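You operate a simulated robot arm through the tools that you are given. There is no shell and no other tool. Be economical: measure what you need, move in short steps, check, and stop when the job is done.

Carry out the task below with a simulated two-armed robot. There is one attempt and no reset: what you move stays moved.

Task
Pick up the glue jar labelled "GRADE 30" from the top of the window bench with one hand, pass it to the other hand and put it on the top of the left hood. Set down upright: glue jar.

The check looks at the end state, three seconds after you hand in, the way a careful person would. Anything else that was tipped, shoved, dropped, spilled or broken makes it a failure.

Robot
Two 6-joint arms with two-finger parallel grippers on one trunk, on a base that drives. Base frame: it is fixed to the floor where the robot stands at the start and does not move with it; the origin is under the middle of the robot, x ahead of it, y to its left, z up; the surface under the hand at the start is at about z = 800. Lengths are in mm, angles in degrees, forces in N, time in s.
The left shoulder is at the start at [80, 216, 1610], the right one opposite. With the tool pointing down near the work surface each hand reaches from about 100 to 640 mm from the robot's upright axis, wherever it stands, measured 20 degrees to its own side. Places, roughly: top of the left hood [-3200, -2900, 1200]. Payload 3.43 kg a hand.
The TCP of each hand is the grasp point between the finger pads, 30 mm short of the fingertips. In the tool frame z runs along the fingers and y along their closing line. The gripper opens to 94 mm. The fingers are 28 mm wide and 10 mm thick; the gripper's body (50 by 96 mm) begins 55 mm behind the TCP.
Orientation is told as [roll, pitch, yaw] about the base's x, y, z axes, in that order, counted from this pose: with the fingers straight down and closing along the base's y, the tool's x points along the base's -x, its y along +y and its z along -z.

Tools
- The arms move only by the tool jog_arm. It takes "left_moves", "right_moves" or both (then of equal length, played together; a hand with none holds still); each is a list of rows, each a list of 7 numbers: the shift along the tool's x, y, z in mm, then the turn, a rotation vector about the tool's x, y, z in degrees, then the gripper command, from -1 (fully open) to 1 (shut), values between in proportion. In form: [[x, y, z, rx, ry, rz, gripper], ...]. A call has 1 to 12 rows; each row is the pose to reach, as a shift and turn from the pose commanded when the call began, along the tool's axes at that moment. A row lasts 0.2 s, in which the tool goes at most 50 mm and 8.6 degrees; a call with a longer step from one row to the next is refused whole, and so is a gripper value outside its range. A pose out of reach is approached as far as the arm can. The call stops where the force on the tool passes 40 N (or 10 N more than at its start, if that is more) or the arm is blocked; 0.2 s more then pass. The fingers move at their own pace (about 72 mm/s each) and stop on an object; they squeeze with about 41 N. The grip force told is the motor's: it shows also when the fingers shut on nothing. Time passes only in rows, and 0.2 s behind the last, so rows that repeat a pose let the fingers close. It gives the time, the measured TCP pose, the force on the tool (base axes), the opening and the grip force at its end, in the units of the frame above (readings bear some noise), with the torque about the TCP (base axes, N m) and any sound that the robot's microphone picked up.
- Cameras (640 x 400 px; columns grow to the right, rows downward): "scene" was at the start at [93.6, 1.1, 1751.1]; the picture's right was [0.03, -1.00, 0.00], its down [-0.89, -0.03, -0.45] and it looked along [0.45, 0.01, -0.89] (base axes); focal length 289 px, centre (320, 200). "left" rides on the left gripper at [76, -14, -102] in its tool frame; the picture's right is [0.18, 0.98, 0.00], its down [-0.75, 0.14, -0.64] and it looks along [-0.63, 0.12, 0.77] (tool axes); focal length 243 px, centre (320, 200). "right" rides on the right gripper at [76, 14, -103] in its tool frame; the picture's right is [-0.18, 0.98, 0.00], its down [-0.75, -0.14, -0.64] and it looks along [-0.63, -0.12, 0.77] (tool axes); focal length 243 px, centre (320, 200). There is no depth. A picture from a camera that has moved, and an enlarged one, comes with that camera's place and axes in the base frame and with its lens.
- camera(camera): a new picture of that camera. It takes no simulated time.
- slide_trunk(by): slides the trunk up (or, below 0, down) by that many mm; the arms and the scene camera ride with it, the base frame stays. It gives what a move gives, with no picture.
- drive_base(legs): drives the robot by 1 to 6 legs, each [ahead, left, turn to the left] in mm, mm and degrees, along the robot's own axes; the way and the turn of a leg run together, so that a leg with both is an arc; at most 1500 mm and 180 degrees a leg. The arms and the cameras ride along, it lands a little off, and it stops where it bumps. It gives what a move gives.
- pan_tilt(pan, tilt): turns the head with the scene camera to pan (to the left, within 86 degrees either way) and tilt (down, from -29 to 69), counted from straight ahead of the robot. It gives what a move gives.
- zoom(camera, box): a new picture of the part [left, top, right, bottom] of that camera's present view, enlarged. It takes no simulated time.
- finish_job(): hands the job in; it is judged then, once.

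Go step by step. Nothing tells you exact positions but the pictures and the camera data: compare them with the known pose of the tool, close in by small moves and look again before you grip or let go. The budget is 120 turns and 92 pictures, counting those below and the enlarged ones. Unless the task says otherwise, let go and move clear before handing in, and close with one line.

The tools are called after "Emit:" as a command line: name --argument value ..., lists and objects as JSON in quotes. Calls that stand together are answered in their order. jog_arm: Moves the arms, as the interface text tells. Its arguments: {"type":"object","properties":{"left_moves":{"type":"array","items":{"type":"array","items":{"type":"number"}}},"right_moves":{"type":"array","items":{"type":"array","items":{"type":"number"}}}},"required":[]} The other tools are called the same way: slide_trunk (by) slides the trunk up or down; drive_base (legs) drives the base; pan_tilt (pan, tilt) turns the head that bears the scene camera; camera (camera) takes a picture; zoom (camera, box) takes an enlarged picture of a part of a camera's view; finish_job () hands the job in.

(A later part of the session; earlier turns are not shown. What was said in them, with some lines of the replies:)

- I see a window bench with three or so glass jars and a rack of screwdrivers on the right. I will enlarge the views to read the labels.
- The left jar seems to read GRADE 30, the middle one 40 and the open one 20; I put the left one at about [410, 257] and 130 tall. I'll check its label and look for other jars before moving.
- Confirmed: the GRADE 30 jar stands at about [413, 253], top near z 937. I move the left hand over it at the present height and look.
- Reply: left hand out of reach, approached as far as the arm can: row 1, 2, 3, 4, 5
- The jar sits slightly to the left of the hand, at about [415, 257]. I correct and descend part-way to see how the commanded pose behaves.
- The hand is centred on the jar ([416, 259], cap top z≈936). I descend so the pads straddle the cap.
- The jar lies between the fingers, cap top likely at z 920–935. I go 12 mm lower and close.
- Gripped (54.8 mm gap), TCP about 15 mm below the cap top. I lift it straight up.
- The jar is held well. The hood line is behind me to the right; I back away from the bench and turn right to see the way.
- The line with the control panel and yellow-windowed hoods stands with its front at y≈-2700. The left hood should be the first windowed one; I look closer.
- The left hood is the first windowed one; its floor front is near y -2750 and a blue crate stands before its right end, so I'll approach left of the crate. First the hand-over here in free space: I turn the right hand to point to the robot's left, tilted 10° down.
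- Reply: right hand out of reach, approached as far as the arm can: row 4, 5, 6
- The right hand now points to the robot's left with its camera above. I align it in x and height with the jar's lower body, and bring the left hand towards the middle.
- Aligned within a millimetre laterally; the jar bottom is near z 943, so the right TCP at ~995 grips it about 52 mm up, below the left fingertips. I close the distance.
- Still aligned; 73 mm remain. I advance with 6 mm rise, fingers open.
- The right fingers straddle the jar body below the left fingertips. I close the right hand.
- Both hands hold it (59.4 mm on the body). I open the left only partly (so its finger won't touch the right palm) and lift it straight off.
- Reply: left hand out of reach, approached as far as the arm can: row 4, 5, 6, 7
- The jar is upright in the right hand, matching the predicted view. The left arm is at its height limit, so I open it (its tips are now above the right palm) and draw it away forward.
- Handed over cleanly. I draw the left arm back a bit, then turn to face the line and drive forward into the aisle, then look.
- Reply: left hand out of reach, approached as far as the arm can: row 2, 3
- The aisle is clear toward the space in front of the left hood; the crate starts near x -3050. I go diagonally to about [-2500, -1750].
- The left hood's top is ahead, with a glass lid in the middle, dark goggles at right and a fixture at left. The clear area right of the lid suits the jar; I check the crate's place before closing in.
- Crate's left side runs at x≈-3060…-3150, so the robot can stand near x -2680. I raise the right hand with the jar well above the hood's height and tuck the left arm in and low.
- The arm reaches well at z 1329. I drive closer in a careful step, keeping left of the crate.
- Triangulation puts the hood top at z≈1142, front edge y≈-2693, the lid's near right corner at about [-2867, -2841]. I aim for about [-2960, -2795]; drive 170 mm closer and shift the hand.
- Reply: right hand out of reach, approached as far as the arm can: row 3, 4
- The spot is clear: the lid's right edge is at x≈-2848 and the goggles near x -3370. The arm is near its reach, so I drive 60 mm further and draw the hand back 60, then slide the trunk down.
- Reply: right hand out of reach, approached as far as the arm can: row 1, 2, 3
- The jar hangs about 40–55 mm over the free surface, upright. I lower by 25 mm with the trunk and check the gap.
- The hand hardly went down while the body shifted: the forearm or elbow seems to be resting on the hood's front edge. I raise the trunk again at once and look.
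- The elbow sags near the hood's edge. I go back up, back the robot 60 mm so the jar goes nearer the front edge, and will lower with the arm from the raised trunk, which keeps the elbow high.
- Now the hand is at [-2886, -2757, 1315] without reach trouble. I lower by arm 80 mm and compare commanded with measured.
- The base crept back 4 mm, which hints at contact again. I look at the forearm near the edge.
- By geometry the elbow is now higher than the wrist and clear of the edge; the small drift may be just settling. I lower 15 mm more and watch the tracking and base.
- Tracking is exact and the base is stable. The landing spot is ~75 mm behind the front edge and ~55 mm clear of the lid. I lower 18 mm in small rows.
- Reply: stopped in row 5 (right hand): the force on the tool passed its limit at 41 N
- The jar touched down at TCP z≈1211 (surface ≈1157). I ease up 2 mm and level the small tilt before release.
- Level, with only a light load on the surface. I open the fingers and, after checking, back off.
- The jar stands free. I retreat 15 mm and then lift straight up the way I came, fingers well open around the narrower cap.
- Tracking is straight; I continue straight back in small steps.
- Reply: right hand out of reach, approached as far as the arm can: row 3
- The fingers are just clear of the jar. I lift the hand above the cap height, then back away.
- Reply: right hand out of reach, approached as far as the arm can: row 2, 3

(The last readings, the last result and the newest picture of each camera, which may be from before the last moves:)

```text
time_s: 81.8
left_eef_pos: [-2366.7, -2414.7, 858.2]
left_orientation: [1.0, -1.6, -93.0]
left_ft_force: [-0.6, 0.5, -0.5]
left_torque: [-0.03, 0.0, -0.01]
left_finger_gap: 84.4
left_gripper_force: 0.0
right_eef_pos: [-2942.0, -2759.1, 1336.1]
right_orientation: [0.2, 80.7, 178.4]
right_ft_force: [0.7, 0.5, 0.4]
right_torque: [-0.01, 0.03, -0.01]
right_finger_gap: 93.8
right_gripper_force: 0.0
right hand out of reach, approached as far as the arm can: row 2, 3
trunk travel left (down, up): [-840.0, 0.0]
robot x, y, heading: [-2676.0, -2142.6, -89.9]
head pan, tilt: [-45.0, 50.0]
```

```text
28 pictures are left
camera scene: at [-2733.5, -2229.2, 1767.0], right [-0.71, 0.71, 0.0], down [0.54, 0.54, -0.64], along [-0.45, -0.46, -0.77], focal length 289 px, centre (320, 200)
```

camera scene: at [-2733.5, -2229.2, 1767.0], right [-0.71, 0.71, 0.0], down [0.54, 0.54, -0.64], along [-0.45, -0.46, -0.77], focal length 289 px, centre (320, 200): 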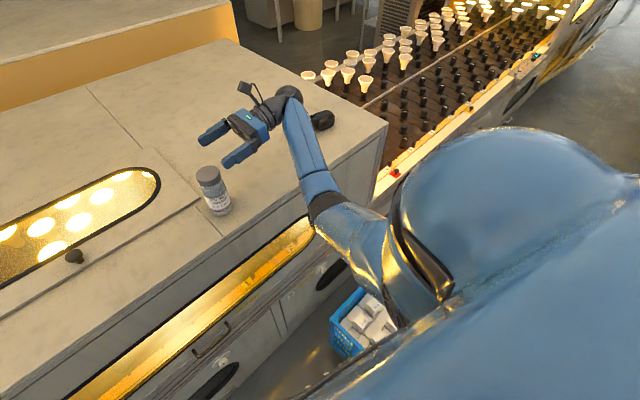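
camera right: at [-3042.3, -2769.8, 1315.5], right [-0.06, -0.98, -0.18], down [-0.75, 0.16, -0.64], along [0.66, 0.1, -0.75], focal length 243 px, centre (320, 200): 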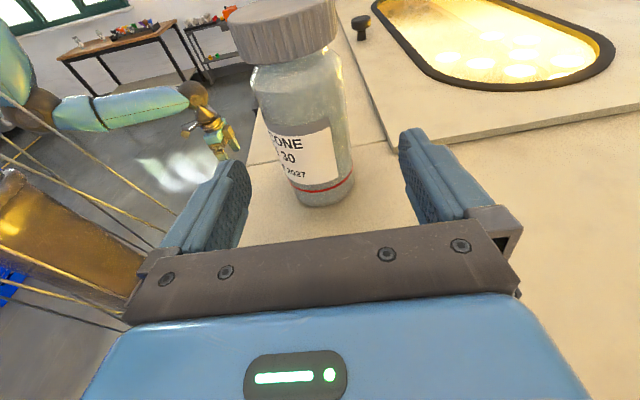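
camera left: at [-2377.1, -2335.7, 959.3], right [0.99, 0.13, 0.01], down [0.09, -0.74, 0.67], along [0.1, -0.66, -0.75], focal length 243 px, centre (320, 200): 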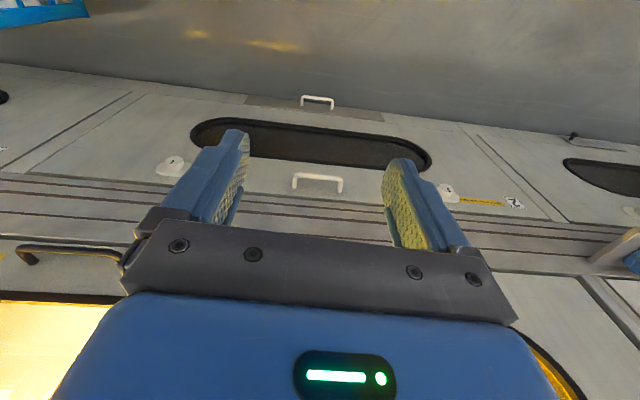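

The hand is above and beside the jar; I drive straight back and take a last look.

Emit:
drive_base --legs '[[-350, 0, 0]]'

Emit:
pan_tilt --pan -10 --tilt 35

Emit:
camera --camera "scene"

```text
time_s: 84.1
left_eef_pos: [-2366.0, -2059.5, 858.3]
left_orientation: [1.0, -1.7, -93.0]
left_ft_force: [0.3, 0.0, 0.7]
left_torque: [0.02, -0.02, -0.08]
left_finger_gap: 84.6
left_gripper_force: 0.0
right_eef_pos: [-2941.9, -2403.8, 1333.2]
right_orientation: [-0.7, 80.8, 177.5]
right_ft_force: [0.4, 0.3, -0.6]
right_torque: [-0.04, -0.02, -0.01]
right_finger_gap: 94.1
right_gripper_force: 0.2
trunk travel left (down, up): [-840.0, 0.0]
robot x, y, heading: [-2679.1, -1787.4, -89.8]
head pan, tilt: [-45.0, 50.0]
```

```text
time_s: 85.1
left_eef_pos: [-2367.4, -2056.2, 858.9]
left_orientation: [1.1, -1.8, -93.1]
left_ft_force: [-0.3, -0.5, -0.1]
left_torque: [-0.03, -0.03, 0.01]
left_finger_gap: 84.5
left_gripper_force: 0.0
right_eef_pos: [-2942.7, -2399.1, 1333.9]
right_orientation: [0.4, 80.8, 178.7]
right_ft_force: [0.7, 0.4, -1.0]
right_torque: [-0.01, -0.03, -0.04]
right_finger_gap: 93.9
right_gripper_force: 0.0
trunk travel left (down, up): [-840.0, 0.0]
robot x, y, heading: [-2682.6, -1785.9, -90.2]
head pan, tilt: [-10.0, 35.0]
```

```text
27 pictures are left
camera scene: at [-2695.0, -1903.0, 1788.8], right [-0.98, 0.17, 0.0], down [0.1, 0.56, -0.82], along [-0.14, -0.81, -0.57], focal length 289 px, centre (320, 200)
```

scene: 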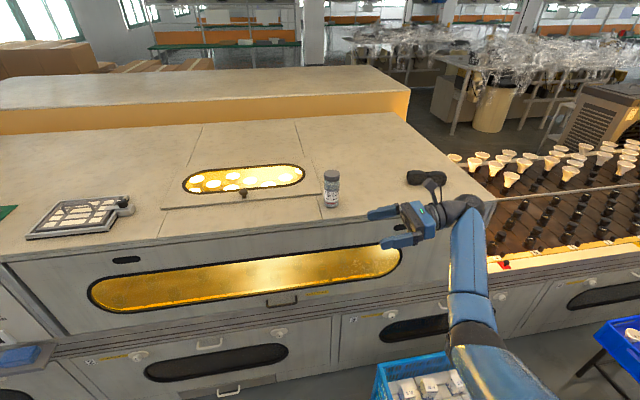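

The jar stands upright on the left hood's top, both hands are clear, and the crate, goggles and fixture look undisturbed. I hand in.

Emit:
finish_job

```text
The job is handed in.
```

The GRADE 30 glue jar was passed from the left hand to the right and now stands upright on top of the left hood. While I was lowering it, the arm appeared to press against the hood's front edge once. I raised it at once, and the last picture shows nothing there disturbed.
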